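You operate a simulated robot arm through the tools that you are given. There is no shell and no other tool. Be economical: measure what you need, move in short steps, check, and stop when the job is done.

You are at the controls of a simulated robot arm. One attempt, no reset.

## Task
Snap a chalk line along row B of the blue grid.
Fine: turn the winding knob right back, slide the reel to row B, stand the line block in socket B, wind the line tight, press the orange button; one line, two presses at most. Set down upright: line block.

It is judged by the outcome, as a careful person would: the job done as asked, and still so three seconds after it is handed in. It fails if anything else is knocked over, pushed out of place, dropped, spilled or broken.

## Robot
A 7-joint arm with a two-finger gripper, on a carriage that runs on a rail from [9, 962] to [-7, -817] (x, y) and turns from -184 to 148 degrees about z. Base frame: it is fixed where the carriage stands at the start and does not move with it; the origin is on the floor, on the carriage's upright axis, x ahead of it, y to its left, z up; the surface under the hand at the start is at about z = 840. Lengths are in mm, angles in degrees, forces in N, time in s.
With the tool pointing down near the work surface it reaches from about 340 to 780 mm from the robot's upright axis, wherever it stands. Its first joint turns from -166.0 to 166.0 degrees. Places, roughly: chalk reel [400, 0, 900]; orange reel button [500, 0, 900]; winding knob [400, 0, 900]. Payload 2.45 kg.
Tool frame: the origin (TCP) is the grasp point; the fingertips stand 23 mm ahead of it; z points along the fingers, y is the line along which they close. Largest opening 72 mm; the body of the gripper starts 40 mm behind the TCP.
Orientation is told as [roll, pitch, yaw] about the base's x, y, z axes, in that order, counted from this pose: with the fingers straight down and closing along the base's y, the tool's x points along the base's -x, its y along +y and its z along -z.

## Interface
- The arm moves only by the tool servo_tool. Its argument "targets" is a list of rows, each a list of 3 entries, a list of its own where there are three numbers: the turn, a rotation vector about the tool's x, y, z in units of 5 degrees (1.0 is 5 degrees), then the shift along the tool's x, y, z in units of 20 mm (1.0 is 20 mm), then the closure, from 0 (fully open) to 1 (shut). In form: [[[rx, ry, rz], [dx, dy, dz], jaw], ...]. A call has 1 to 10 rows; each row shifts and turns the commanded pose from where the row before left it, along the tool's axes as they then stand. A call with a number of a shift or a turn outside -1 to 1 is refused whole. Rows are played at 5 a second. More than 50 mm and 8.6 degrees between two rows, or a gripper value outside its range, and nothing of the call is played. Where a pose cannot be reached the arm comes as near as it can. A force on the tool above 40 N (or 10 N above the force at the start of the call, whichever is more), or a blocked arm, ends the call early, and 0.2 s more pass. The fingers move at their own pace (about 72 mm/s each) and stop on an object; they squeeze with about 35 N. The grip force told is the motor's: it shows also when the fingers shut on nothing. Time passes only in rows, and 0.2 s behind the last, so rows that do not move let the fingers close. The reply holds the time, the measured pose of the TCP, the force on the tool along the base axes, the opening and the grip force, in the units named above and with some noise, with the torque about the TCP (base axes, N m) and any sound that the robot's microphone picked up.
- Cameras (640 x 400 px; columns grow to the right, rows downward): "scene" is now at [5.5, 130.9, 1437.8]; the picture's right is [-0.66, -0.75, 0.00], its down [-0.54, 0.47, -0.69] and it looks along [0.52, -0.46, -0.72] (base axes); focal length 281 px, centre (320, 200). "wrist" rides on the gripper at [78, 17, -66] in the tool frame; the picture's right is [-0.22, 0.98, 0.00], its down [-0.56, -0.12, -0.82] and it looks along [-0.80, -0.18, 0.57] (tool axes); focal length 234 px, centre (320, 200).
- get_image(camera): a new picture of that camera. It takes no simulated time.
- lift_body(by): slides the trunk up (or, below 0, down) by that many mm; the arm and the scene camera ride with it, the base frame stays. It gives what a move gives, with no picture.
- drive_base(legs): drives the robot by 1 to 6 legs, each [ahead, left, turn to the left] in mm, mm and degrees, along the robot's own axes; the way and the turn of a leg run together, so that a leg with both is an arc; at most 1500 mm and 180 degrees a leg. The arm and the cameras ride along, it lands a little off, and it stops where it bumps. It keeps to its track: a leg is cut to what the track allows. It gives what a move gives.
- pan_tilt(pan, tilt): turns the head with the scene camera to pan (to the left, within 155 degrees either way) and tilt (down, from -29 to 69), counted from straight ahead of the robot. It gives what a move gives.
- measure_at(camera, pixels): for up to 12 pixels [column, row] of the newest picture of that camera ("zoom" is the newest enlarged one), the place [x, y, z] in the base frame of the surface seen there, good to about 2 mm, but the place of the scene camera against the robot may be out by one fixed shift of up to 12 mm in any direction. It takes no simulated time.
- zoom(camera, box): a new picture of the part [left, top, right, bottom] of that camera's present view, enlarged. It takes no simulated time.
- close_job(): hands the job in; it is judged then, once.

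Keep the steps short. Do not move on a guess: measure, check each grasp and each placing, and mend mistakes. In all there are 80 turns and 68 pictures (those below and enlarged ones count). Leave the gripper open and the arm clear of the work at the hand-in unless told otherwise, and finish with a single line.

The tools are called after "Emit:" as name(argument=value, ...) on one line, values as JSON. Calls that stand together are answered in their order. servo_tool: Moves the arm, as the interface text tells. Its arguments: {"type":"object","properties":{"targets":{"type":"array","items":{"type":"array"}}},"required":["targets"]} The other tools are called the same way: lift_body (by) slides the trunk up or down; drive_base (legs) drives the base; pan_tilt (pan, tilt) turns the head that bears the scene camera; get_image (camera) takes a picture; measure_at (camera, pixels) gives the place of the surface under pixels of a picture; zoom (camera, box) takes an enlarged picture of a part of a camera's view; close_job () hands the job in.

At the start:

```text
time_s: 0.0
position: [415.9, -51.3, 1170.1]
orientation: [0.0, 0.0, 0.0]
wrist_force: [-0.4, 1.0, -0.5]
torque: [0.0, -0.01, -0.02]
gripper_width: 71.8
grip_force: 0.1
trunk travel left (down, up): [-450.0, 140.0]
robot x, y, heading: [-2.2, -1.2, -0.2]
head pan, tilt: [-41.3, 46.0]
```

scene: 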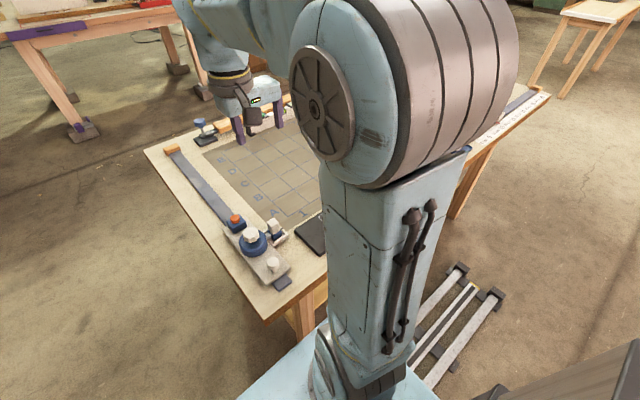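
wrist: 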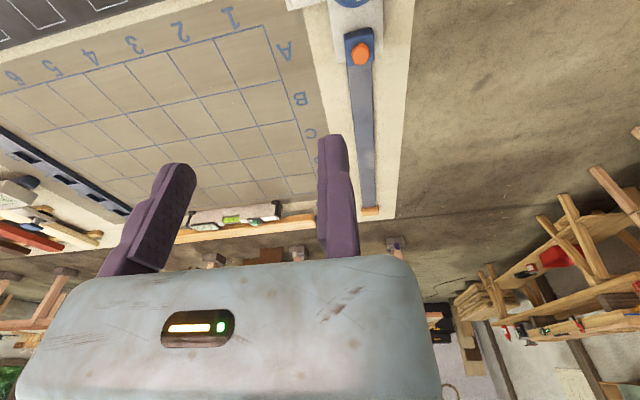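

I see the board with the blue grid, the reel on a rail on the left. I'll enlarge the reel and grid areas.

Emit:
zoom(camera="scene", box=[140, 80, 340, 300])

Emit:
zoom(camera="wrist", box=[0, 0, 420, 260])

```text
1.82 times, centred on (240, 190) of scene
```

zoom: 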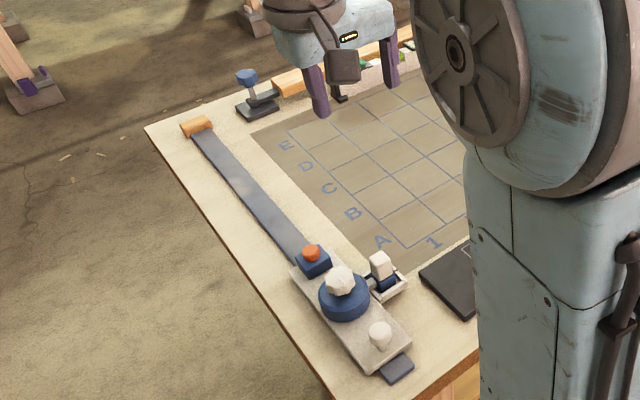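

```text
1.52 times, centred on (210, 130) of wrist
```

zoom: 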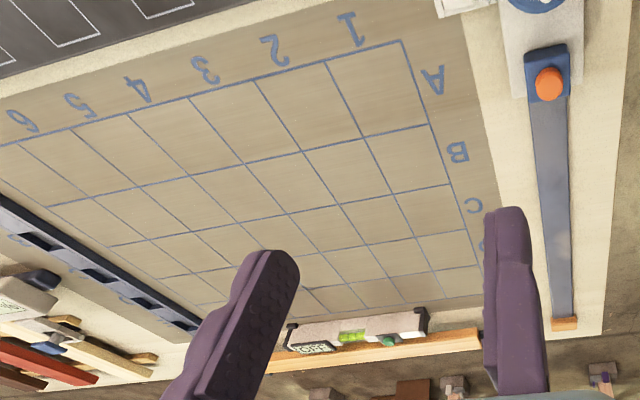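

The reel, with orange button, white knob, a white post and a white line block in a cradle beside it. I'll measure these in a new zoom.

Emit:
zoom(camera="scene", box=[210, 190, 320, 300])

Emit:
measure_at(camera="wrist", pixels=[[361, 53], [345, 3], [371, 211], [264, 26], [283, 81], [296, 121], [214, 38], [8, 155], [60, 182], [105, 205], [130, 213], [2, 132]])

```text
3.64 times, centred on (265, 245) of scene
```

zoom: 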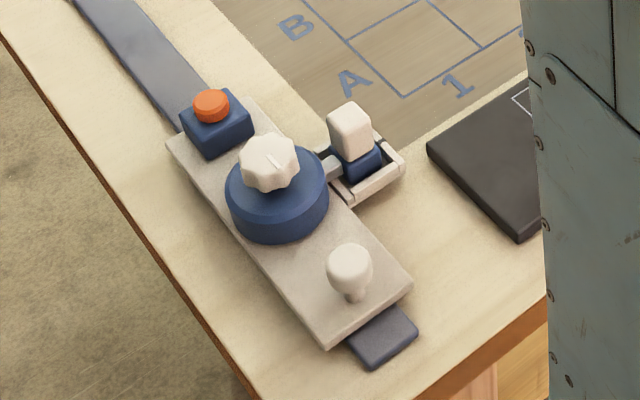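

```text
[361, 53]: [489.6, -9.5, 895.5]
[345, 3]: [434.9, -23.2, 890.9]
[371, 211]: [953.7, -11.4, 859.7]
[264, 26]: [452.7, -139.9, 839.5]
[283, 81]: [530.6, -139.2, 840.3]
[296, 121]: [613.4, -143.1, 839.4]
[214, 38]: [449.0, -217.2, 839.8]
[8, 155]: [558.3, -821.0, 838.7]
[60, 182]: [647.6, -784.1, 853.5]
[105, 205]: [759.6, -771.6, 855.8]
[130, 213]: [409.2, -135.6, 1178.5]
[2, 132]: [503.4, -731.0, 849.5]
```

Emit:
measure_at(camera="zoom", pixels=[[210, 104], [268, 157], [350, 262], [348, 118], [362, 165], [330, 175], [205, 147], [395, 350], [385, 270], [215, 265], [398, 165], [404, 97]])

Emit:
pan_tilt(pan=-75, tilt=40)

Emit:
get_image(camera="scene")

```text
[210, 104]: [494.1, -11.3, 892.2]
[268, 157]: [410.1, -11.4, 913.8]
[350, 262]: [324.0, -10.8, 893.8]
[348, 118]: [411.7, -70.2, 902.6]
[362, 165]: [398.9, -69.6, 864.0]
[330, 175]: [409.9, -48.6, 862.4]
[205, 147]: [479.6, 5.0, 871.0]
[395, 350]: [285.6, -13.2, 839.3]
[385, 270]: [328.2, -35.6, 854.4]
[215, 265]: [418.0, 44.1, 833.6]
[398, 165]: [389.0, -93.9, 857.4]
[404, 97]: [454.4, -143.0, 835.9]
```

```text
time_s: 1.0
position: [416.8, -50.8, 1169.6]
orientation: [-0.1, 0.0, 0.0]
wrist_force: [-0.6, 1.1, 0.2]
torque: [-0.02, 0.01, 0.0]
gripper_width: 72.0
grip_force: 0.1
trunk travel left (down, up): [-450.0, 140.0]
robot x, y, heading: [-0.5, 1.4, -0.0]
head pan, tilt: [-75.0, 40.0]
```

```text
62 pictures are left
```

scene: 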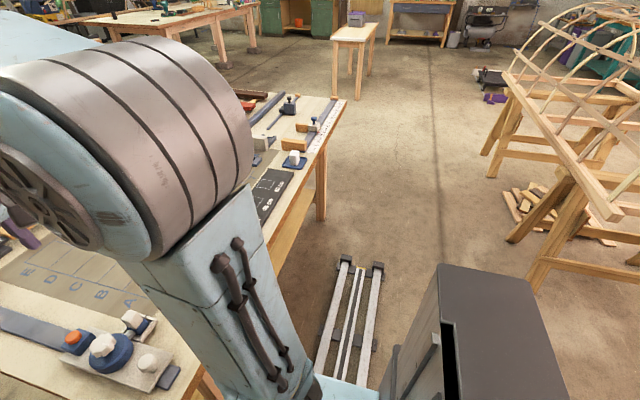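

Now I'll drive along the rail to look at the far side with sockets.

Emit:
drive_base(legs=[[0, -600, 0]])

Emit:
pan_tilt(pan=-35, tilt=45)

Emit:
get_image(camera="scene")

Emit:
get_image(camera="wrist")

```text
time_s: 4.5
position: [410.4, -650.6, 1170.7]
orientation: [-0.1, 0.0, 0.5]
wrist_force: [-0.3, 0.2, 0.0]
torque: [0.0, 0.01, -0.01]
gripper_width: 72.0
grip_force: 0.0
trunk travel left (down, up): [-450.0, 140.0]
robot x, y, heading: [-6.7, -600.7, 0.5]
head pan, tilt: [-75.0, 40.0]
```

```text
time_s: 5.5
position: [411.4, -650.3, 1169.7]
orientation: [0.0, 0.0, 0.5]
wrist_force: [-0.6, -0.2, -0.3]
torque: [-0.03, 0.02, 0.06]
gripper_width: 71.7
grip_force: 0.1
trunk travel left (down, up): [-450.0, 140.0]
robot x, y, heading: [-10.3, -601.4, 0.5]
head pan, tilt: [-35.0, 45.0]
```

```text
61 pictures are left
```

scene: 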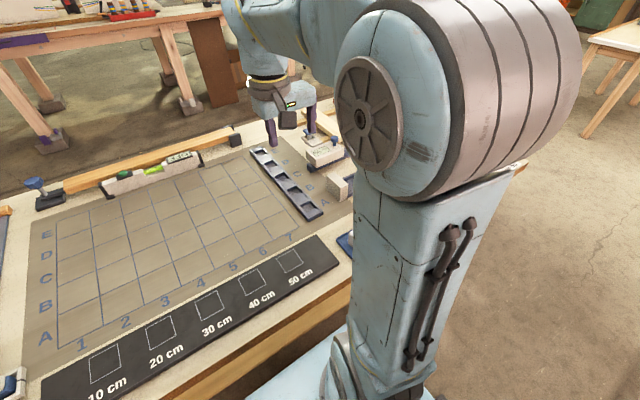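

```text
60 pictures are left
```

wrist: 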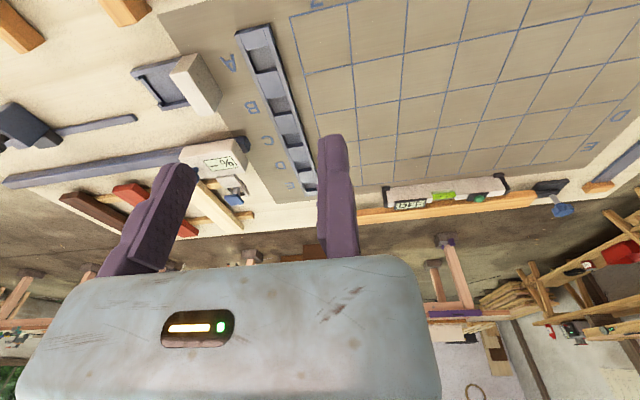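

Five pockets in the dark bar, letters alongside. I'll enlarge and measure.

Emit:
zoom(camera="wrist", box=[200, 0, 360, 200])

Emit:
measure_at(camera="wrist", pixels=[[261, 58], [273, 92], [284, 124], [294, 152], [258, 74], [267, 73], [279, 108], [300, 72], [313, 110], [291, 15], [241, 35], [268, 28]])

Emit:
zoom(camera="scene", box=[220, 120, 360, 240])

```text
2.00 times, centred on (280, 100) of wrist
```

zoom: 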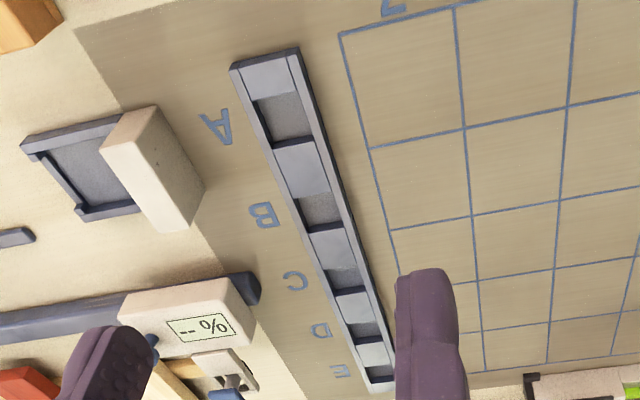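

```text
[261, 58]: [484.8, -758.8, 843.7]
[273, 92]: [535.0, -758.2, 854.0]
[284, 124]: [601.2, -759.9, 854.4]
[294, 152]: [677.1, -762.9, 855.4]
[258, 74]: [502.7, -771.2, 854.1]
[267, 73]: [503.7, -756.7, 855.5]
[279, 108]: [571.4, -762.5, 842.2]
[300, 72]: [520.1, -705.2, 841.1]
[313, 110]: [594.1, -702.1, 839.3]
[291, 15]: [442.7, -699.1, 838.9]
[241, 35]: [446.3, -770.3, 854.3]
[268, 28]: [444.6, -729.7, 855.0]
```

```text
3.33 times, centred on (290, 180) of scene
```

zoom: 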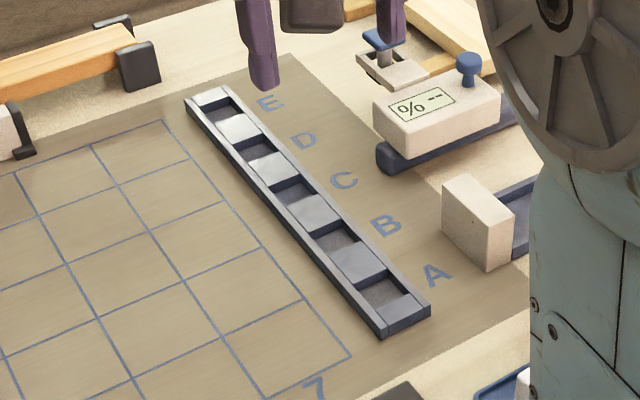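

Emit:
zoom(camera="wrist", box=[230, 20, 320, 130])

```text
3.64 times, centred on (275, 75) of wrist
```

zoom: 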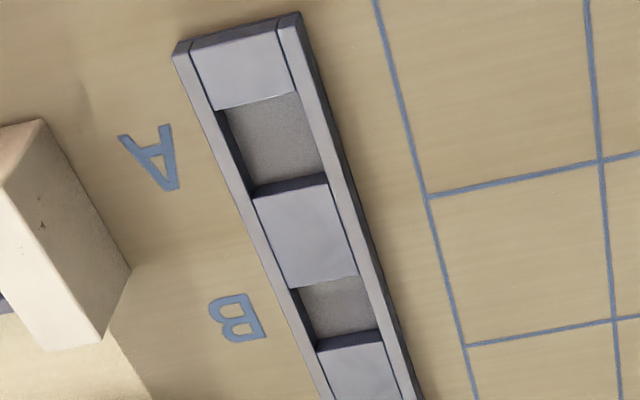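

Emit:
measure_at(camera="zoom", pixels=[[295, 285], [352, 275], [322, 355], [384, 341], [340, 310], [310, 245], [222, 106], [294, 92], [256, 196], [326, 178], [428, 196], [467, 346]])

Emit:
drive_base(legs=[[0, 570, 0]])

Emit:
get_image(camera="wrist")

```text
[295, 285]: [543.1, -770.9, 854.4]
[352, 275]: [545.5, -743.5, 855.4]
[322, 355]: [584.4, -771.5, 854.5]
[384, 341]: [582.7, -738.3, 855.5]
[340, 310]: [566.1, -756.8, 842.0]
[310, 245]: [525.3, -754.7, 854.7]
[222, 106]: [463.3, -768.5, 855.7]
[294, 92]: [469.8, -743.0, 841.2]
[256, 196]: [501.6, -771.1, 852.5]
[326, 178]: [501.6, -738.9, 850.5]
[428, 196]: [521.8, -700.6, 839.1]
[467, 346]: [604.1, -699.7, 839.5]
```

```text
time_s: 8.9
position: [416.5, -81.2, 1169.8]
orientation: [0.0, 0.0, 0.9]
wrist_force: [-0.1, -0.8, -0.3]
torque: [0.0, 0.02, -0.02]
gripper_width: 72.3
grip_force: 0.0
trunk travel left (down, up): [-450.0, 140.0]
robot x, y, heading: [2.4, -35.7, 1.0]
head pan, tilt: [-35.0, 45.0]
```

```text
56 pictures are left
```

wrist: 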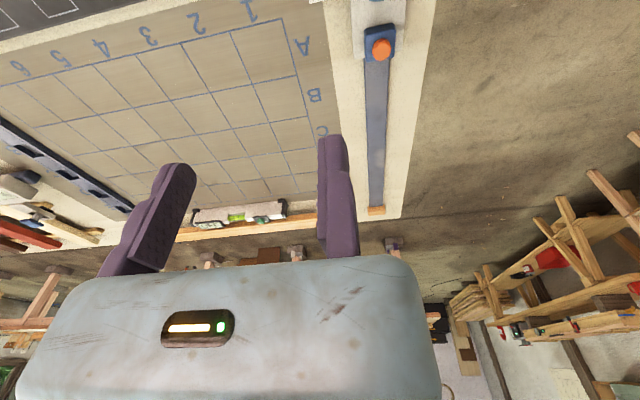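

Emit:
pan_tilt(pan=-20, tilt=58)

Emit:
get_image(camera="scene")

```text
time_s: 9.6
position: [416.1, -79.8, 1171.0]
orientation: [0.1, -0.1, 1.1]
wrist_force: [0.5, 0.5, -0.1]
torque: [0.02, 0.04, 0.01]
gripper_width: 72.2
grip_force: 0.0
trunk travel left (down, up): [-450.0, 140.0]
robot x, y, heading: [-3.4, -33.8, 1.2]
head pan, tilt: [-20.0, 58.0]
```

```text
55 pictures are left
```

scene: 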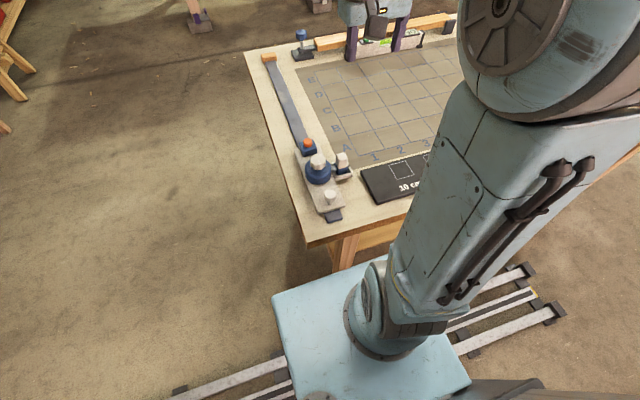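

Emit:
zoom(camera="scene", box=[270, 120, 370, 230])

Emit:
zoom(camera="scene", box=[250, 40, 350, 150])

```text
3.64 times, centred on (320, 175) of scene
```

zoom: 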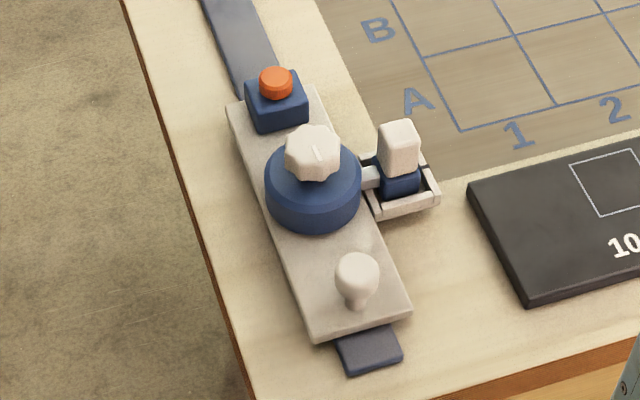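

```text
3.64 times, centred on (300, 95) of scene
```

zoom: 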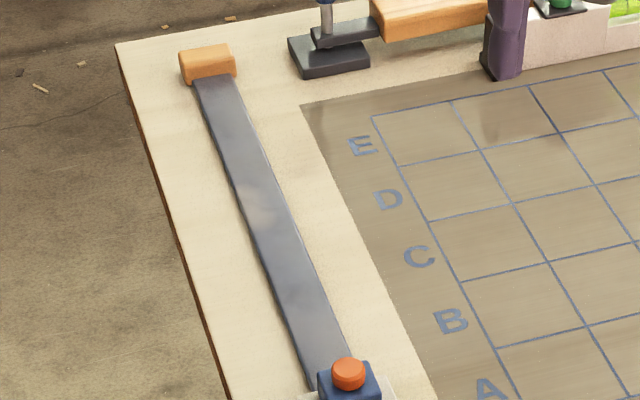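

Knob is at about (410,-11) top z≈914. I'll go above it to look with the wrist camera.

Emit:
servo_tool(targets=[[[0, 0, 0], [0.2, 0.5, 1], 0], [[0, 0, 0], [0.2, 0.5, 1], 0], [[0, 0, 0], [0.2, 0.5, 1], 0], [[0, 0, 0], [0, 0.5, 1], 0], [[0, 0, 0], [0, 0.5, 1], 0], [[0, 0, 0], [0, 0.5, 1], 0], [[0, 0, 0], [0, 0.45, 1], 0], [[0, 0, 0], [0, 0, 0], 0]])

Emit:
get_image(camera="wrist")

```text
time_s: 11.4
position: [405.8, -12.1, 1029.0]
orientation: [0.1, 0.0, 1.2]
wrist_force: [0.3, -0.4, -0.1]
torque: [0.02, -0.01, -0.01]
gripper_width: 71.9
grip_force: 0.0
trunk travel left (down, up): [-450.0, 140.0]
robot x, y, heading: [3.9, -35.0, 1.1]
head pan, tilt: [-20.0, 58.0]
```

```text
52 pictures are left
```

wrist: 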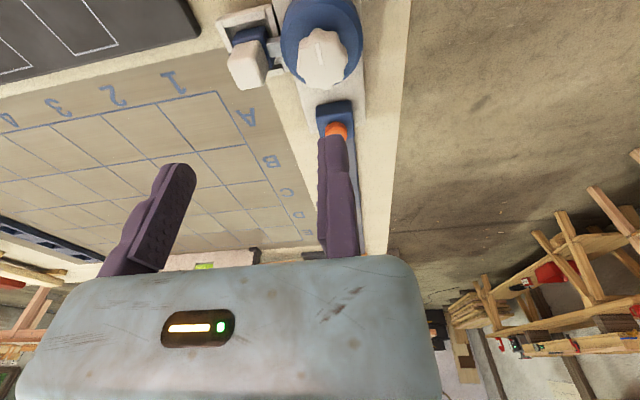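

Emit:
zoom(camera="wrist", box=[210, 0, 390, 150])

Emit:
measure_at(camera="wrist", pixels=[[318, 45], [300, 58], [347, 55], [322, 86], [323, 34], [301, 5], [350, 15], [240, 65], [263, 62], [230, 60], [248, 83], [260, 86]])

```text
2.67 times, centred on (300, 75) of wrist
```

zoom: 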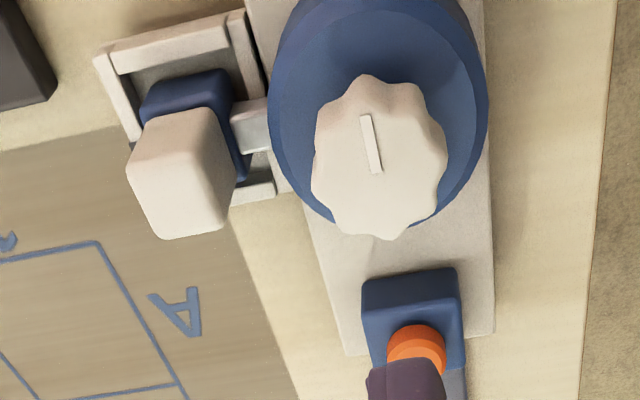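

```text
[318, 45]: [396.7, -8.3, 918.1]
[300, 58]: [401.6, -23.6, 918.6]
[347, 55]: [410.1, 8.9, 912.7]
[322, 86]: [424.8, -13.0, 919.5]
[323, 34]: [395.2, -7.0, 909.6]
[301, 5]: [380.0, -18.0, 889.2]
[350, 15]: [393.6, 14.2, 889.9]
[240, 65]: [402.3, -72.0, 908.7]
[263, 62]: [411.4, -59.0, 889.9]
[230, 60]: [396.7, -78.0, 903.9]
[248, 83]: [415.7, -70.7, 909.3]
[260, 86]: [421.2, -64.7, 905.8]
```

Knob centre ≈ (408,-8), top z 919, drum top 890. I'll narrow the jaws to about 50 mm and descend around it to TCP z≈917.

Emit:
servo_tool(targets=[[[0, 0, 0], [-0.1, 0.2, 0.9], 0.3], [[0, 0, 0], [0, 0, 0.9], 0.3], [[0, 0, 0], [0, 0, 0.95], 0.3], [[0, 0, 0], [0, 0, 0.95], 0.3], [[0, 0, 0], [0, 0, 0.95], 0.3], [[0, 0, 0], [0, 0, 0.95], 0.3], [[0, 0, 0], [0, 0, 0], 0.3]])

Emit:
get_image(camera="wrist")

```text
time_s: 12.7
position: [409.6, -8.0, 942.3]
orientation: [-0.1, -1.1, 0.9]
wrist_force: [-1.2, -1.7, 17.6]
torque: [-0.03, 0.02, 0.01]
gripper_width: 50.3
grip_force: 0.1
trunk travel left (down, up): [-450.0, 140.0]
robot x, y, heading: [0.8, -36.1, 1.1]
head pan, tilt: [-20.0, 58.0]
stopped in row 6: the force on the tool passed its limit at 70 N (the readings are from after the stop); the commanded pose is now the measured one
```

```text
50 pictures are left
```

wrist: 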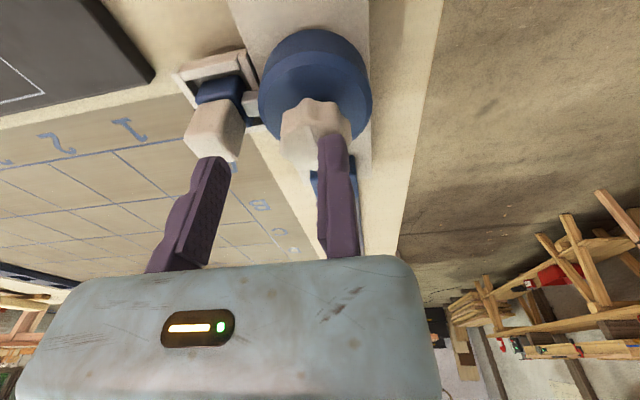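

The right finger landed on the knob although measurement said I'm centred. I'll check where the fingers themselves measure.

Emit:
measure_at(camera="wrist", pixels=[[215, 160], [200, 180], [225, 168], [333, 140], [325, 150], [350, 165], [300, 130], [315, 115], [310, 160], [285, 140], [325, 105], [205, 120]])

Emit:
zoom(camera="wrist", box=[160, 20, 400, 200])

```text
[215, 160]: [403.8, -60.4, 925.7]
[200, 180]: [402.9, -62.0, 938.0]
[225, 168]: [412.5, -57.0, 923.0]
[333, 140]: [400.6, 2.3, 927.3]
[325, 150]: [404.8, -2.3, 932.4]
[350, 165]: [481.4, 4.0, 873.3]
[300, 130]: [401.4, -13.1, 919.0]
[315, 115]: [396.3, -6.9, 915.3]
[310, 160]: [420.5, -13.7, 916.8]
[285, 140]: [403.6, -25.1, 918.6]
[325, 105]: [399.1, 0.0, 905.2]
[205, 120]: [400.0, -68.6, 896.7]
```

```text
2.22 times, centred on (280, 110) of wrist
```

zoom: 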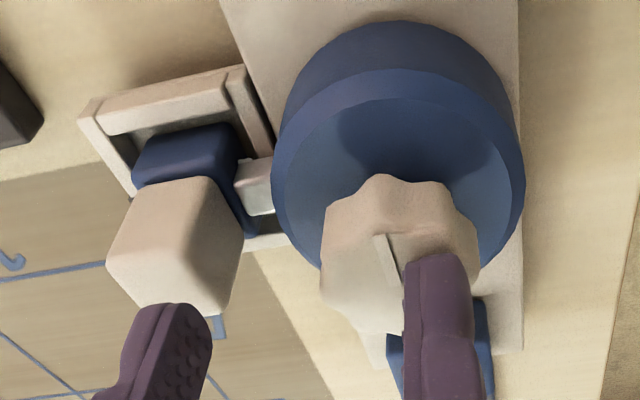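

Relative to the measured fingers (inner faces y≈-57 and -2) the knob (centre ≈ -8) is off by ~20 mm. I'll raise a bit and check the finger positions fully open and shut.

Emit:
servo_tool(targets=[[[0, 0, 0], [0, 0, -1], 0.3], [[0, 0, 0], [0, 0, -1], 0.3], [[0, 0.2, 0], [0, 0, -0.5], 0.3], [[0, 0, 0], [0, 0, 0], 0.3]])

Emit:
get_image(camera="wrist")

Emit:
servo_tool(targets=[[[0, 0, 0], [0, 0, 0], 1], [[0, 0, 0], [0, 0, 0], 1], [[0, 0, 0], [0, 0, 0], 1]])

Emit:
get_image(camera="wrist")

```text
time_s: 13.7
position: [408.8, -7.7, 991.9]
orientation: [0.0, 0.2, 1.0]
wrist_force: [0.6, 0.1, 0.3]
torque: [0.0, 0.0, -0.03]
gripper_width: 50.1
grip_force: 0.1
trunk travel left (down, up): [-450.0, 140.0]
robot x, y, heading: [0.7, -39.8, 1.0]
head pan, tilt: [-20.0, 58.0]
```

```text
48 pictures are left
```

wrist: 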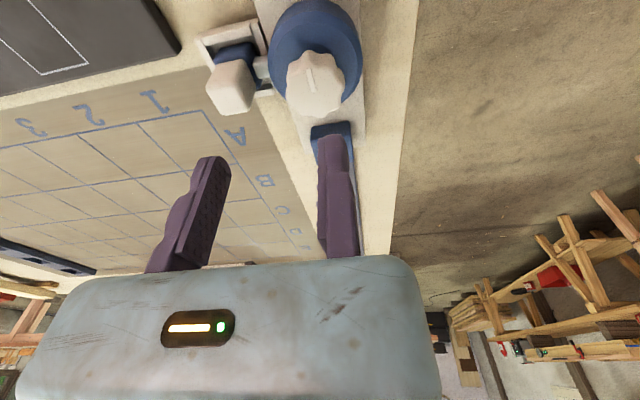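

```text
time_s: 14.5
position: [409.1, -7.5, 990.5]
orientation: [-0.1, 0.2, 1.0]
wrist_force: [0.4, 0.6, -0.7]
torque: [0.01, 0.0, -0.01]
gripper_width: 0.0
grip_force: 28.8
trunk travel left (down, up): [-450.0, 140.0]
robot x, y, heading: [0.8, -37.1, 0.9]
head pan, tilt: [-20.0, 58.0]
```

```text
47 pictures are left
```

wrist: 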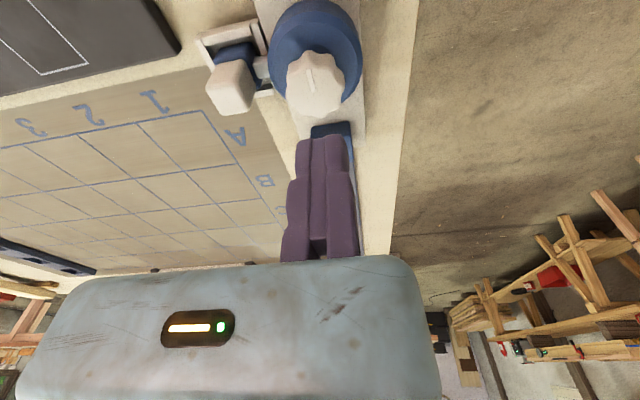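

Clear now: the right finger is fixed near tool y≈0; only the left one moves. I'll measure the seam to get the fixed finger's inner face.

Emit:
measure_at(camera="wrist", pixels=[[317, 150], [329, 150], [324, 145], [340, 150], [324, 170], [306, 150], [302, 75], [315, 60], [290, 85], [341, 80], [313, 112], [316, 70]])

Emit:
zoom(camera="wrist", box=[250, 40, 400, 200])

```text
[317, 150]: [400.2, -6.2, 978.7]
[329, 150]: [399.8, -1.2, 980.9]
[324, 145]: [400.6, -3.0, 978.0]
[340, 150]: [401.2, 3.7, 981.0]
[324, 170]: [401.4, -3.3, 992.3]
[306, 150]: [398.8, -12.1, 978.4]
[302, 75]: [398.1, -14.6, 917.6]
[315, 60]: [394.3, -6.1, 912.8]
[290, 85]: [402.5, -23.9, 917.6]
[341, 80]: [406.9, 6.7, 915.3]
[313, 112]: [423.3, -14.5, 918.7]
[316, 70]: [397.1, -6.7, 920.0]
```

```text
2.50 times, centred on (325, 120) of wrist
```

zoom: 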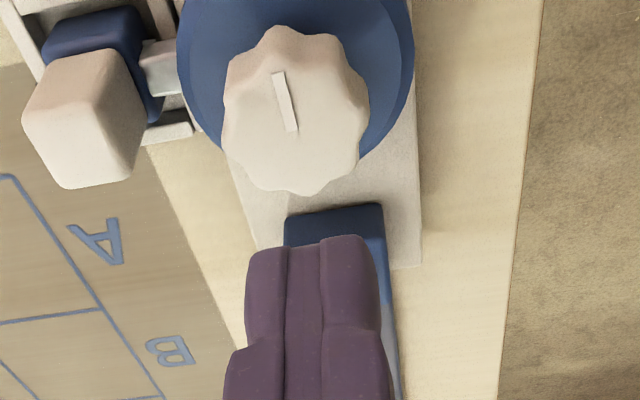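

Fixed finger's inner face ≈ TCP y +1..2. So I put TCP at y≈+9 (just outside the knob's +y flank), jaw ~50 mm, then descend to z≈917.

Emit:
servo_tool(targets=[[[0, 0, 0], [0, 0.85, 0], 0.32], [[0, 0, 0], [0, 0, 0.6], 0.32], [[0, 0, 0], [0, 0, 0.8], 0.32], [[0, 0, 0], [0, 0, 0.8], 0.32], [[0, 0, 0], [0, 0, 0.6], 0.32], [[0, 0, 0], [0, 0, 0], 0.32]])

Emit:
get_image(camera="wrist")

```text
time_s: 15.9
position: [408.0, 7.0, 935.5]
orientation: [0.0, 0.2, 0.9]
wrist_force: [-0.6, -0.1, 0.6]
torque: [-0.01, -0.02, 0.01]
gripper_width: 49.1
grip_force: 0.1
trunk travel left (down, up): [-450.0, 140.0]
robot x, y, heading: [0.4, -34.4, 1.3]
head pan, tilt: [-20.0, 58.0]
```

```text
45 pictures are left
```

wrist: 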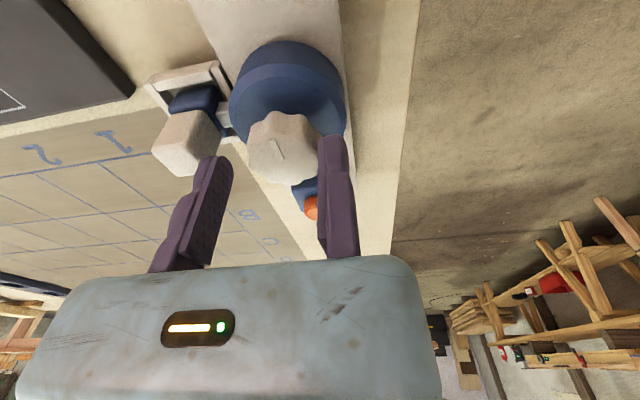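

Tips straddle the knob without contact. Down 18 mm more, then close.

Emit:
servo_tool(targets=[[[0, 0, 0], [0, 0, 0.5], 0.32], [[0, 0, 0], [0, 0, 0.4], 0.35], [[0, 0, 0], [0, 0, 0], 0.5], [[0, 0, 0], [0, 0, 0], 0.7], [[0, 0, 0], [0, 0, 0], 0.7]])

Emit:
get_image(camera="wrist")

```text
time_s: 17.1
position: [407.8, 7.5, 916.4]
orientation: [-0.1, 0.1, 0.8]
wrist_force: [0.0, -8.9, 1.2]
torque: [-0.16, -0.13, -0.03]
gripper_width: 35.1
grip_force: 45.0
trunk travel left (down, up): [-450.0, 140.0]
robot x, y, heading: [1.3, -35.0, 0.9]
head pan, tilt: [-20.0, 58.0]
```

```text
44 pictures are left
```

wrist: 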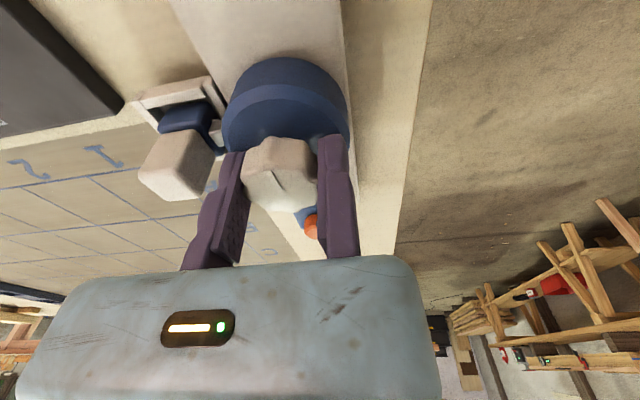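

Knob gripped (35 mm). Try a counter-clockwise (from above) turn of 20°, orbiting about the knob's axis.

Emit:
servo_tool(targets=[[[0, 0, -1], [0.076, 0, 0], 0.7], [[0, 0, -1], [0.076, 0, 0], 0.7], [[0, 0, -1], [0.076, 0, 0], 0.7], [[0, 0, -1], [0.076, 0, 0], 0.7]])

Emit:
get_image(camera="wrist")

```text
time_s: 18.1
position: [403.4, 4.2, 915.9]
orientation: [0.1, 0.2, 20.8]
wrist_force: [0.1, -29.9, 4.7]
torque: [-0.64, 0.4, -0.23]
gripper_width: 35.5
grip_force: 45.2
trunk travel left (down, up): [-450.0, 140.0]
robot x, y, heading: [-7.2, -37.3, 1.2]
head pan, tilt: [-20.0, 58.0]
```

```text
43 pictures are left
```

wrist: 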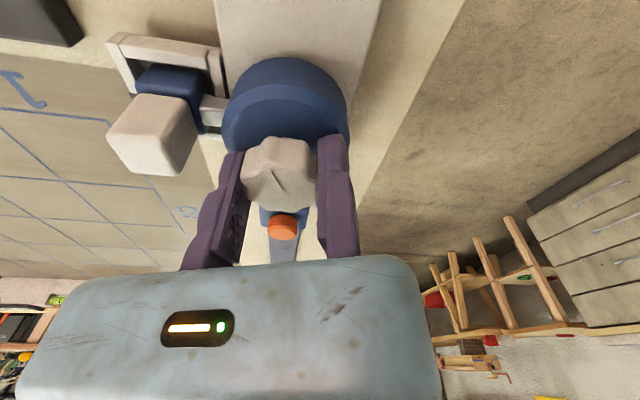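

The knob turned with the grip (mark stays put between fingers), side force -30 N y; I'll relieve ~3 mm toward -y and continue.

Emit:
servo_tool(targets=[[[0, 0, 0], [0.05, -0.14, 0], 0.7], [[0, 0, -1], [0.076, 0, 0], 0.7], [[0, 0, -1], [0.076, 0, 0], 0.7], [[0, 0, -1], [0.076, 0, 0], 0.7], [[0, 0, -1], [0.076, 0, 0], 0.7]])

```text
time_s: 19.3
position: [397.9, 1.3, 915.7]
orientation: [0.1, 0.0, 40.9]
wrist_force: [10.2, -18.1, 5.8]
torque: [-0.42, 0.01, -0.13]
gripper_width: 35.4
grip_force: 44.8
trunk travel left (down, up): [-450.0, 140.0]
robot x, y, heading: [-1.6, -40.2, 0.9]
head pan, tilt: [-20.0, 58.0]
```

Emit:
servo_tool(targets=[[[0, 0, 0], [0.02, -0.08, 0], 0.7], [[0, 0, -1], [0.076, 0, 0], 0.7], [[0, 0, -1], [0.076, 0, 0], 0.7], [[0, 0, -1], [0.076, 0, 0], 0.7], [[0, 0, -1], [0.076, 0, 0], 0.7], [[0, 0, -1], [0.076, 0, 0], 0.7], [[0, 0, -1], [0.076, 0, 0], 0.7]])

Emit:
get_image(camera="wrist")

```text
time_s: 20.9
position: [391.7, -6.7, 916.8]
orientation: [0.2, 0.0, 71.1]
wrist_force: [1.7, -6.3, 6.2]
torque: [0.38, -0.33, -0.09]
gripper_width: 35.3
grip_force: 45.3
trunk travel left (down, up): [-450.0, 140.0]
robot x, y, heading: [0.8, -36.4, 0.9]
head pan, tilt: [-20.0, 58.0]
```

```text
42 pictures are left
```

wrist: 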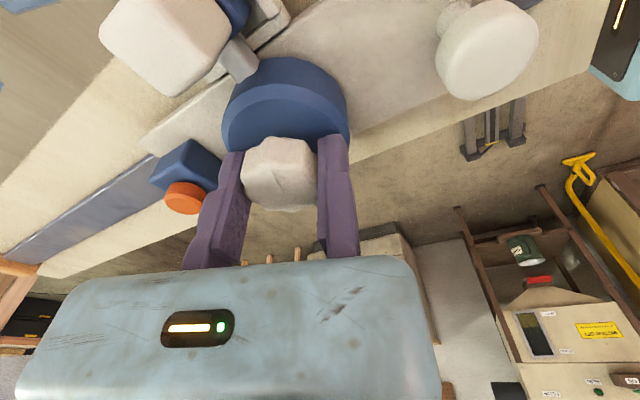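

Still following, no stop yet. Continue 50° more.

Emit:
servo_tool(targets=[[[0, 0, -1], [0.076, 0, 0], 0.7], [[0, 0, -1], [0.076, 0, 0], 0.7], [[0, 0, -1], [0.076, 0, 0], 0.7], [[0, 0, -1], [0.076, 0, 0], 0.7], [[0, 0, -1], [0.076, 0, 0], 0.7], [[0, 0, -1], [0.076, 0, 0], 0.7]])

Emit:
get_image(camera="wrist")

```text
time_s: 22.3
position: [391.7, -15.0, 917.3]
orientation: [0.0, 0.0, 101.1]
wrist_force: [5.4, -2.9, 19.1]
torque: [0.0, -0.19, -0.11]
gripper_width: 35.4
grip_force: 44.6
trunk travel left (down, up): [-450.0, 140.0]
robot x, y, heading: [-3.1, -35.8, 1.2]
head pan, tilt: [-20.0, 58.0]
```

```text
41 pictures are left
```

wrist: 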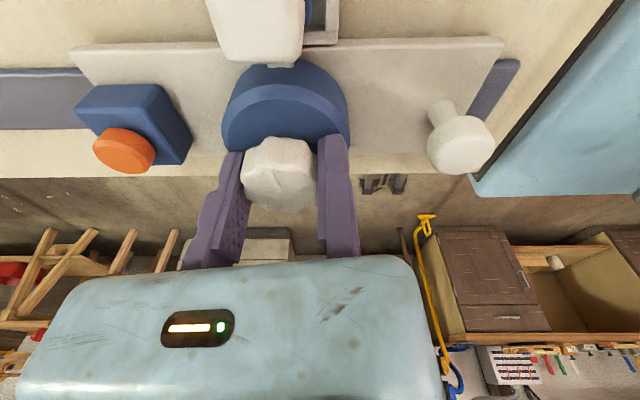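

Emit:
zoom(camera="wrist", box=[200, 100, 380, 240])

```text
2.86 times, centred on (290, 170) of wrist
```

zoom: 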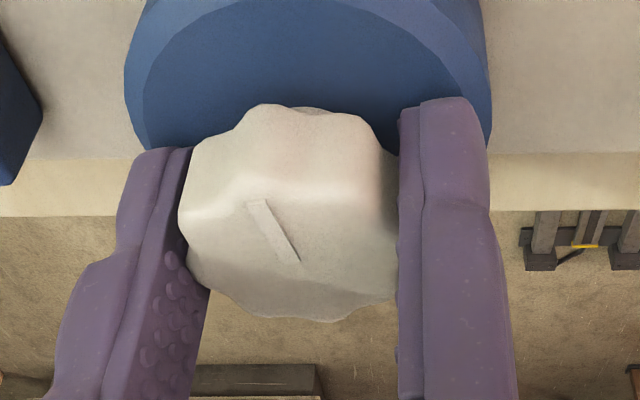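

Still following. Continue 40° more, easing up 1 mm for the vertical force.

Emit:
servo_tool(targets=[[[0, 0, -1], [0.076, 0, -0.05], 0.7], [[0, 0, -1], [0.076, 0, 0], 0.7], [[0, 0, -1], [0.076, 0, 0], 0.7], [[0, 0, -1], [0.076, 0, 0], 0.7], [[0, 0, -1], [0.076, 0, 0], 0.7], [[0, 0, -1], [0.076, 0, 0], 0.7], [[0, 0, -1], [0.076, 0, 0], 0.7], [[0, 0, -1], [0.076, 0, 0], 0.7]])

Emit:
zoom(camera="wrist", box=[200, 100, 380, 240])

```text
time_s: 24.1
position: [398.6, -25.4, 916.5]
orientation: [0.2, -0.3, 141.0]
wrist_force: [23.3, -8.1, -22.8]
torque: [-0.59, -0.23, -0.43]
gripper_width: 35.2
grip_force: 45.2
trunk travel left (down, up): [-450.0, 140.0]
robot x, y, heading: [-2.0, -39.0, 1.1]
head pan, tilt: [-20.0, 58.0]
```

```text
2.86 times, centred on (290, 170) of wrist
```

zoom: 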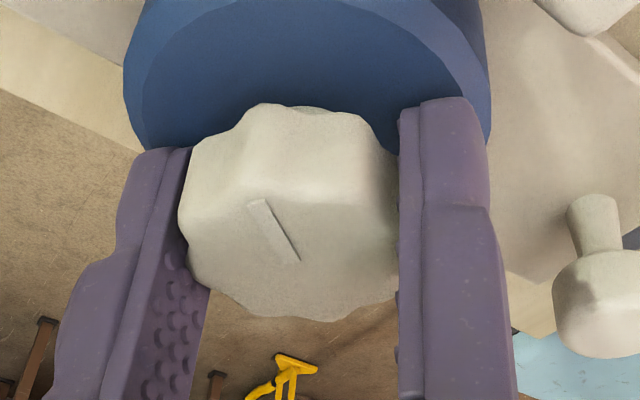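

No resistance yet at 141°. Try further, easing forces.

Emit:
servo_tool(targets=[[[0, 0, 0], [0, 0.06, 0.05], 0.7], [[0, 0, -1], [0.076, 0, 0], 0.7], [[0, 0, -1], [0.076, 0, 0], 0.7], [[0, 0, -1], [0.076, 0, 0], 0.7], [[0, 0, -1], [0.076, 0, 0], 0.7], [[0, 0, -1], [0.076, 0, 0], 0.7], [[0, 0, -1], [0.076, 0, 0], 0.7]])

```text
time_s: 25.7
position: [405.6, -28.6, 917.1]
orientation: [0.0, -0.2, 171.1]
wrist_force: [27.0, 12.5, 8.1]
torque: [0.52, 0.05, -0.44]
gripper_width: 35.1
grip_force: 44.9
trunk travel left (down, up): [-450.0, 140.0]
robot x, y, heading: [3.2, -37.4, 1.3]
head pan, tilt: [-20.0, 58.0]
```

Emit:
servo_tool(targets=[[[0, 0, 0], [0.08, -0.02, 0], 0.7], [[0, 0, -1], [0.076, 0, 0], 0.7], [[0, 0, -1], [0.076, 0, 0], 0.7], [[0, 0, -1], [0.076, 0, 0], 0.7], [[0, 0, -1], [0.076, 0, 0], 0.7], [[0, 0, -1], [0.076, 0, 0], 0.7], [[0, 0, -1], [0.076, 0, 0], 0.7]])

Emit:
zoom(camera="wrist", box=[140, 60, 400, 260])

```text
time_s: 27.3
position: [415.4, -28.5, 916.7]
orientation: [0.0, -0.2, -158.9]
wrist_force: [0.1, 10.1, -1.0]
torque: [0.36, 0.17, -0.5]
gripper_width: 35.4
grip_force: 44.4
trunk travel left (down, up): [-450.0, 140.0]
robot x, y, heading: [-4.0, -38.9, 0.9]
head pan, tilt: [-20.0, 58.0]
```

```text
2.00 times, centred on (270, 160) of wrist
```

zoom: 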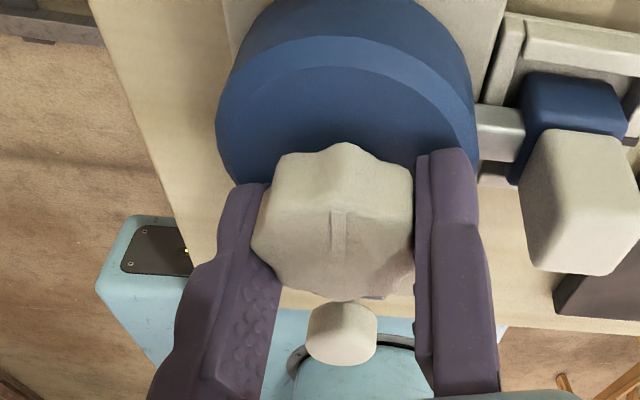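

The mark is now straight relative to the fingers: the knob stopped and the fingers slipped with ~0.45 N·m resistance → back stop reached after about 180°. Open and lift.

Emit:
servo_tool(targets=[[[0, 0, 0], [0, 0, 0], 0.4], [[0, 0, 0], [0, 0.1, 0], 0.3], [[0, 0, 0], [0, 0, -1], 0.3], [[0, 0, 0], [0, 0, -1], 0.3], [[0, 0, 0], [0, 0, -1], 0.3], [[0, 0, 1], [0, 0, -1], 0.3], [[0, 0, 1], [0, 0, 0], 0.3], [[0, 0, 1], [0, 0, 0], 0.3], [[0, 0, 1], [0, 0, 0], 0.3], [[0, 0, 0], [0, 0, 0], 0.3]])

Emit:
zoom(camera="scene", box=[260, 110, 380, 230])

Emit:
get_image(camera="wrist")

```text
time_s: 29.5
position: [415.7, -32.9, 996.5]
orientation: [0.1, -0.1, -179.1]
wrist_force: [-1.1, -0.1, -0.5]
torque: [0.01, -0.01, -0.03]
gripper_width: 50.4
grip_force: 0.0
trunk travel left (down, up): [-450.0, 140.0]
robot x, y, heading: [2.4, -34.6, 1.0]
head pan, tilt: [-20.0, 58.0]
```

```text
3.33 times, centred on (320, 170) of scene
```

zoom: 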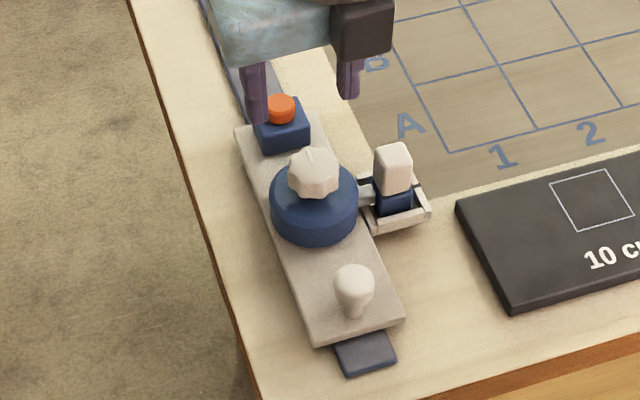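

```text
36 pictures are left
```

wrist: 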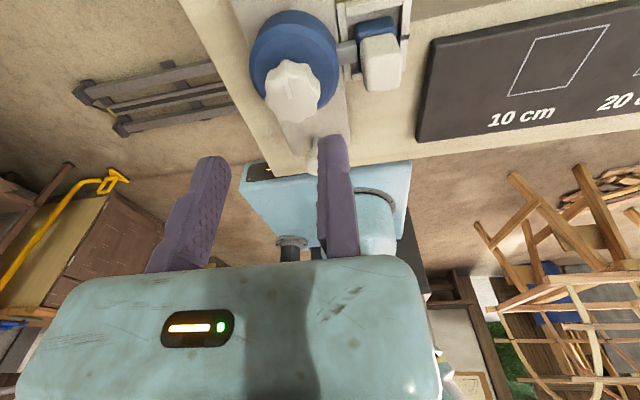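

Mark now points to +x, the far end. Next: slide the reel by its white handle (≈324,-11). I'll move the base to y≈-165 for reach, then bring the tool above the handle.

Emit:
drive_base(legs=[[0, -130, 0]])

Emit:
servo_tool(targets=[[[0, 0, 0], [0, -1, 0], 0.3], [[0, 0, 0], [-0.5, -1, 0], 0.3], [[0, 0, 0], [-0.7, -1, 0], 0.3], [[0, 0, 0], [-0.7, -1, 0], 0.3], [[0, 0, 0], [-0.7, -1, 0], 0.3], [[0, 0, 0], [-0.7, -1, 0], 0.3], [[0, 0, 0], [-0.7, -0.7, 0], 0.3], [[0, 0, 0], [-0.6, 0, 0], 0.3], [[0, 0, 0], [0, 0, 0], 0.3]])

Emit:
get_image(camera="wrist")

```text
time_s: 30.8
position: [414.5, -164.2, 996.7]
orientation: [-0.1, -0.2, -179.1]
wrist_force: [0.1, 0.1, 0.0]
torque: [0.02, 0.02, -0.03]
gripper_width: 50.4
grip_force: 0.1
trunk travel left (down, up): [-450.0, 140.0]
robot x, y, heading: [-3.2, -167.3, 1.2]
head pan, tilt: [-20.0, 58.0]
```

```text
time_s: 32.8
position: [321.9, -32.9, 997.4]
orientation: [0.1, -0.2, -179.2]
wrist_force: [0.4, -0.6, 0.0]
torque: [0.02, 0.02, 0.03]
gripper_width: 50.5
grip_force: 0.0
trunk travel left (down, up): [-450.0, 140.0]
robot x, y, heading: [-1.2, -170.1, 1.0]
head pan, tilt: [-20.0, 58.0]
```

```text
35 pictures are left
```

wrist: 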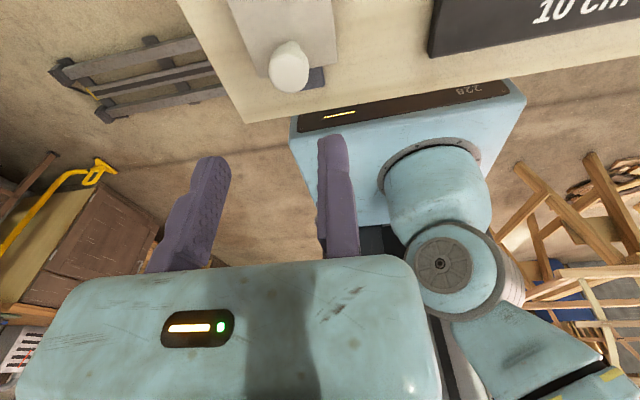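

Emit:
measure_at(camera="wrist", pixels=[[290, 65], [271, 68], [307, 68], [289, 43], [288, 90], [255, 70], [320, 72], [290, 78]])

```text
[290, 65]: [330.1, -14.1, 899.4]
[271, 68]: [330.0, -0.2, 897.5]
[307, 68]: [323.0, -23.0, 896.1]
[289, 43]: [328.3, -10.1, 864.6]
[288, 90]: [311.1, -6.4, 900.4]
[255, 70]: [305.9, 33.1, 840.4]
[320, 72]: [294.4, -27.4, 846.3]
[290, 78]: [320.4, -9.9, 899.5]
```

Handle head ≈ centre (322,-11), Ø25, top 900. Shift +8 mm y and descend to z≈893, then close.

Emit:
servo_tool(targets=[[[0, 0, 0], [0, -0.42, 0.8], 0.3], [[0, 0, 0], [0, 0, 0.9], 0.3], [[0, 0, 0], [0, 0, 0.9], 0.3], [[0, 0, 0], [0, 0, 0.9], 0.3], [[0, 0, 0], [0, 0, 0.9], 0.3], [[0, 0, 0], [0, 0, 0.8], 0.3], [[0, 0, 0], [0, 0, 0], 0.5], [[0, 0, 0], [0, 0, 0], 0.8], [[0, 0, 0], [0, 0, 0], 0.8]])

Emit:
get_image(camera="wrist")

```text
time_s: 33.9
position: [322.7, -22.1, 919.2]
orientation: [0.1, 0.3, -179.3]
wrist_force: [0.2, -6.5, 3.7]
torque: [-0.14, 0.0, 0.01]
gripper_width: 50.4
grip_force: 0.1
trunk travel left (down, up): [-450.0, 140.0]
robot x, y, heading: [-1.2, -167.9, 1.1]
head pan, tilt: [-20.0, 58.0]
stopped in row 5: the force on the tool passed its limit at 85 N (the readings are from after the stop); the commanded pose is now the measured one
```

```text
34 pictures are left
```

wrist: 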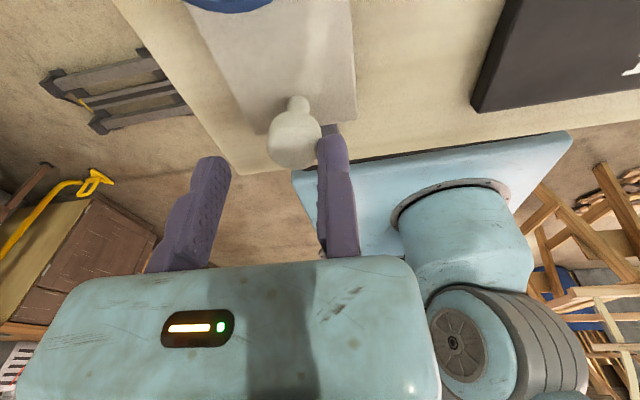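

The fixed finger clipped the handle's edge. Raise 12 mm, shift 5 mm toward -y, descend again.

Emit:
servo_tool(targets=[[[0, 0, 0], [0, 0, -0.6], 0.3], [[0, 0, 0], [0, 0.28, 0], 0.3], [[0, 0, 0], [0, 0, 0.6], 0.3], [[0, 0, 0], [0, 0, 0.6], 0.3], [[0, 0, 0], [0, 0, 0.6], 0.3], [[0, 0, 0], [0, 0, 0], 0.3]])

Emit:
get_image(camera="wrist")

```text
time_s: 35.3
position: [324.3, -28.8, 896.4]
orientation: [0.1, 0.2, -179.1]
wrist_force: [-0.9, 0.1, 0.6]
torque: [0.01, -0.01, 0.01]
gripper_width: 50.5
grip_force: 0.0
trunk travel left (down, up): [-450.0, 140.0]
robot x, y, heading: [-0.5, -169.1, 0.9]
head pan, tilt: [-20.0, 58.0]
```

```text
33 pictures are left
```

wrist: 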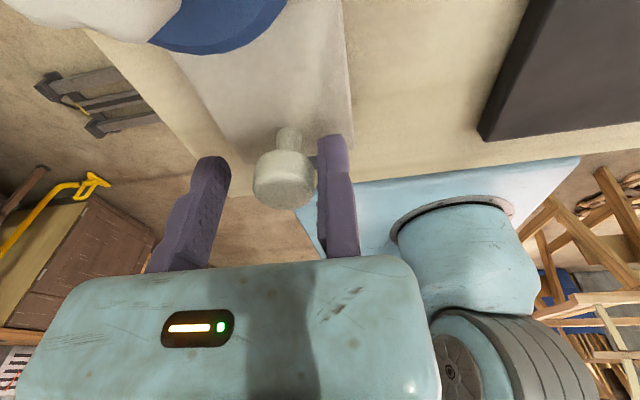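

Finger is beside the handle, clear. Close and start sliding +x gently.

Emit:
servo_tool(targets=[[[0, 0, 0], [0, 0, 0], 0.5], [[0, 0, 0], [0, 0, 0], 0.75], [[0, 0, 0], [0, 0, 0], 0.75], [[0, 0, 0], [0.25, 0, 0], 0.75], [[0, 0, 0], [0.25, 0, 0], 0.75]])

```text
time_s: 36.5
position: [334.2, -28.1, 896.7]
orientation: [0.1, 0.3, -179.2]
wrist_force: [-1.1, 9.5, 1.2]
torque: [0.1, 0.05, 0.05]
gripper_width: 31.0
grip_force: 9.8
trunk travel left (down, up): [-450.0, 140.0]
robot x, y, heading: [-3.9, -165.2, 0.6]
head pan, tilt: [-20.0, 58.0]
```

Emit:
servo_tool(targets=[[[0, 0, 0], [0, 0, 0], 1], [[0, 0, 0], [0, 0, 0], 1], [[0, 0, 0], [0.5, 0, 0], 1], [[0, 0, 0], [0.75, 0, 0], 1], [[0, 0, 0], [0.75, 0, 0], 1], [[0, 0, 0], [0.5, 0, 0], 1]])

Emit:
get_image(camera="scene")

```text
time_s: 37.9
position: [384.5, -23.3, 895.5]
orientation: [0.1, 0.4, -179.1]
wrist_force: [0.3, 34.8, 1.9]
torque: [0.42, 0.45, -0.14]
gripper_width: 27.4
grip_force: 44.6
trunk travel left (down, up): [-450.0, 140.0]
robot x, y, heading: [-3.9, -168.2, 1.3]
head pan, tilt: [-20.0, 58.0]
```

```text
32 pictures are left
```

scene: 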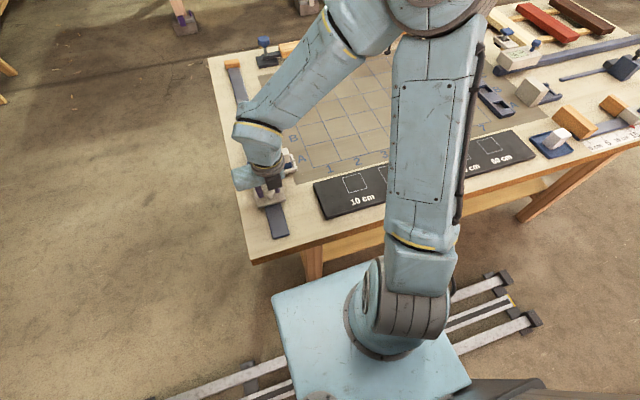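

The reel slides along. I'll relieve the side force (4 mm toward +y) and continue ~100 mm.

Emit:
servo_tool(targets=[[[0, 0, 0], [0, -0.2, 0], 1], [[0, 0, 0], [0.5, 0, 0], 1], [[0, 0, 0], [0.7, 0, 0], 1], [[0, 0, 0], [0.75, 0, 0], 1], [[0, 0, 0], [0.75, 0, 0], 1], [[0, 0, 0], [0.75, 0, 0], 1], [[0, 0, 0], [0.75, 0, 0], 1], [[0, 0, 0], [0.6, 0, 0], 1], [[0, 0, 0], [0, 0, 0], 1]])

Emit:
get_image(camera="wrist")

```text
time_s: 39.9
position: [481.5, -25.6, 896.1]
orientation: [0.1, 0.0, -179.3]
wrist_force: [2.6, -27.1, -13.8]
torque: [-0.56, 0.78, -0.14]
gripper_width: 27.1
grip_force: 45.1
trunk travel left (down, up): [-450.0, 140.0]
robot x, y, heading: [-1.4, -166.6, 0.7]
head pan, tilt: [-20.0, 58.0]
```

```text
31 pictures are left
```

wrist: 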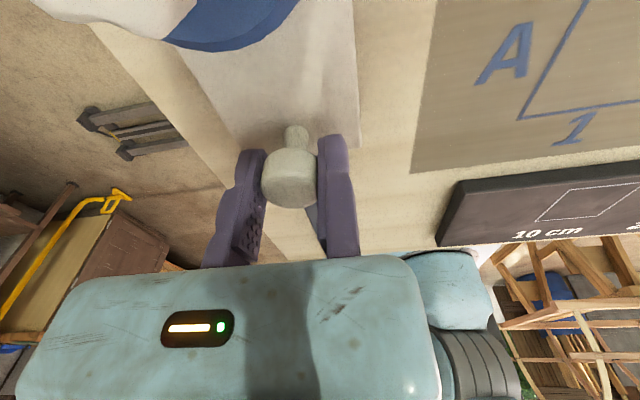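

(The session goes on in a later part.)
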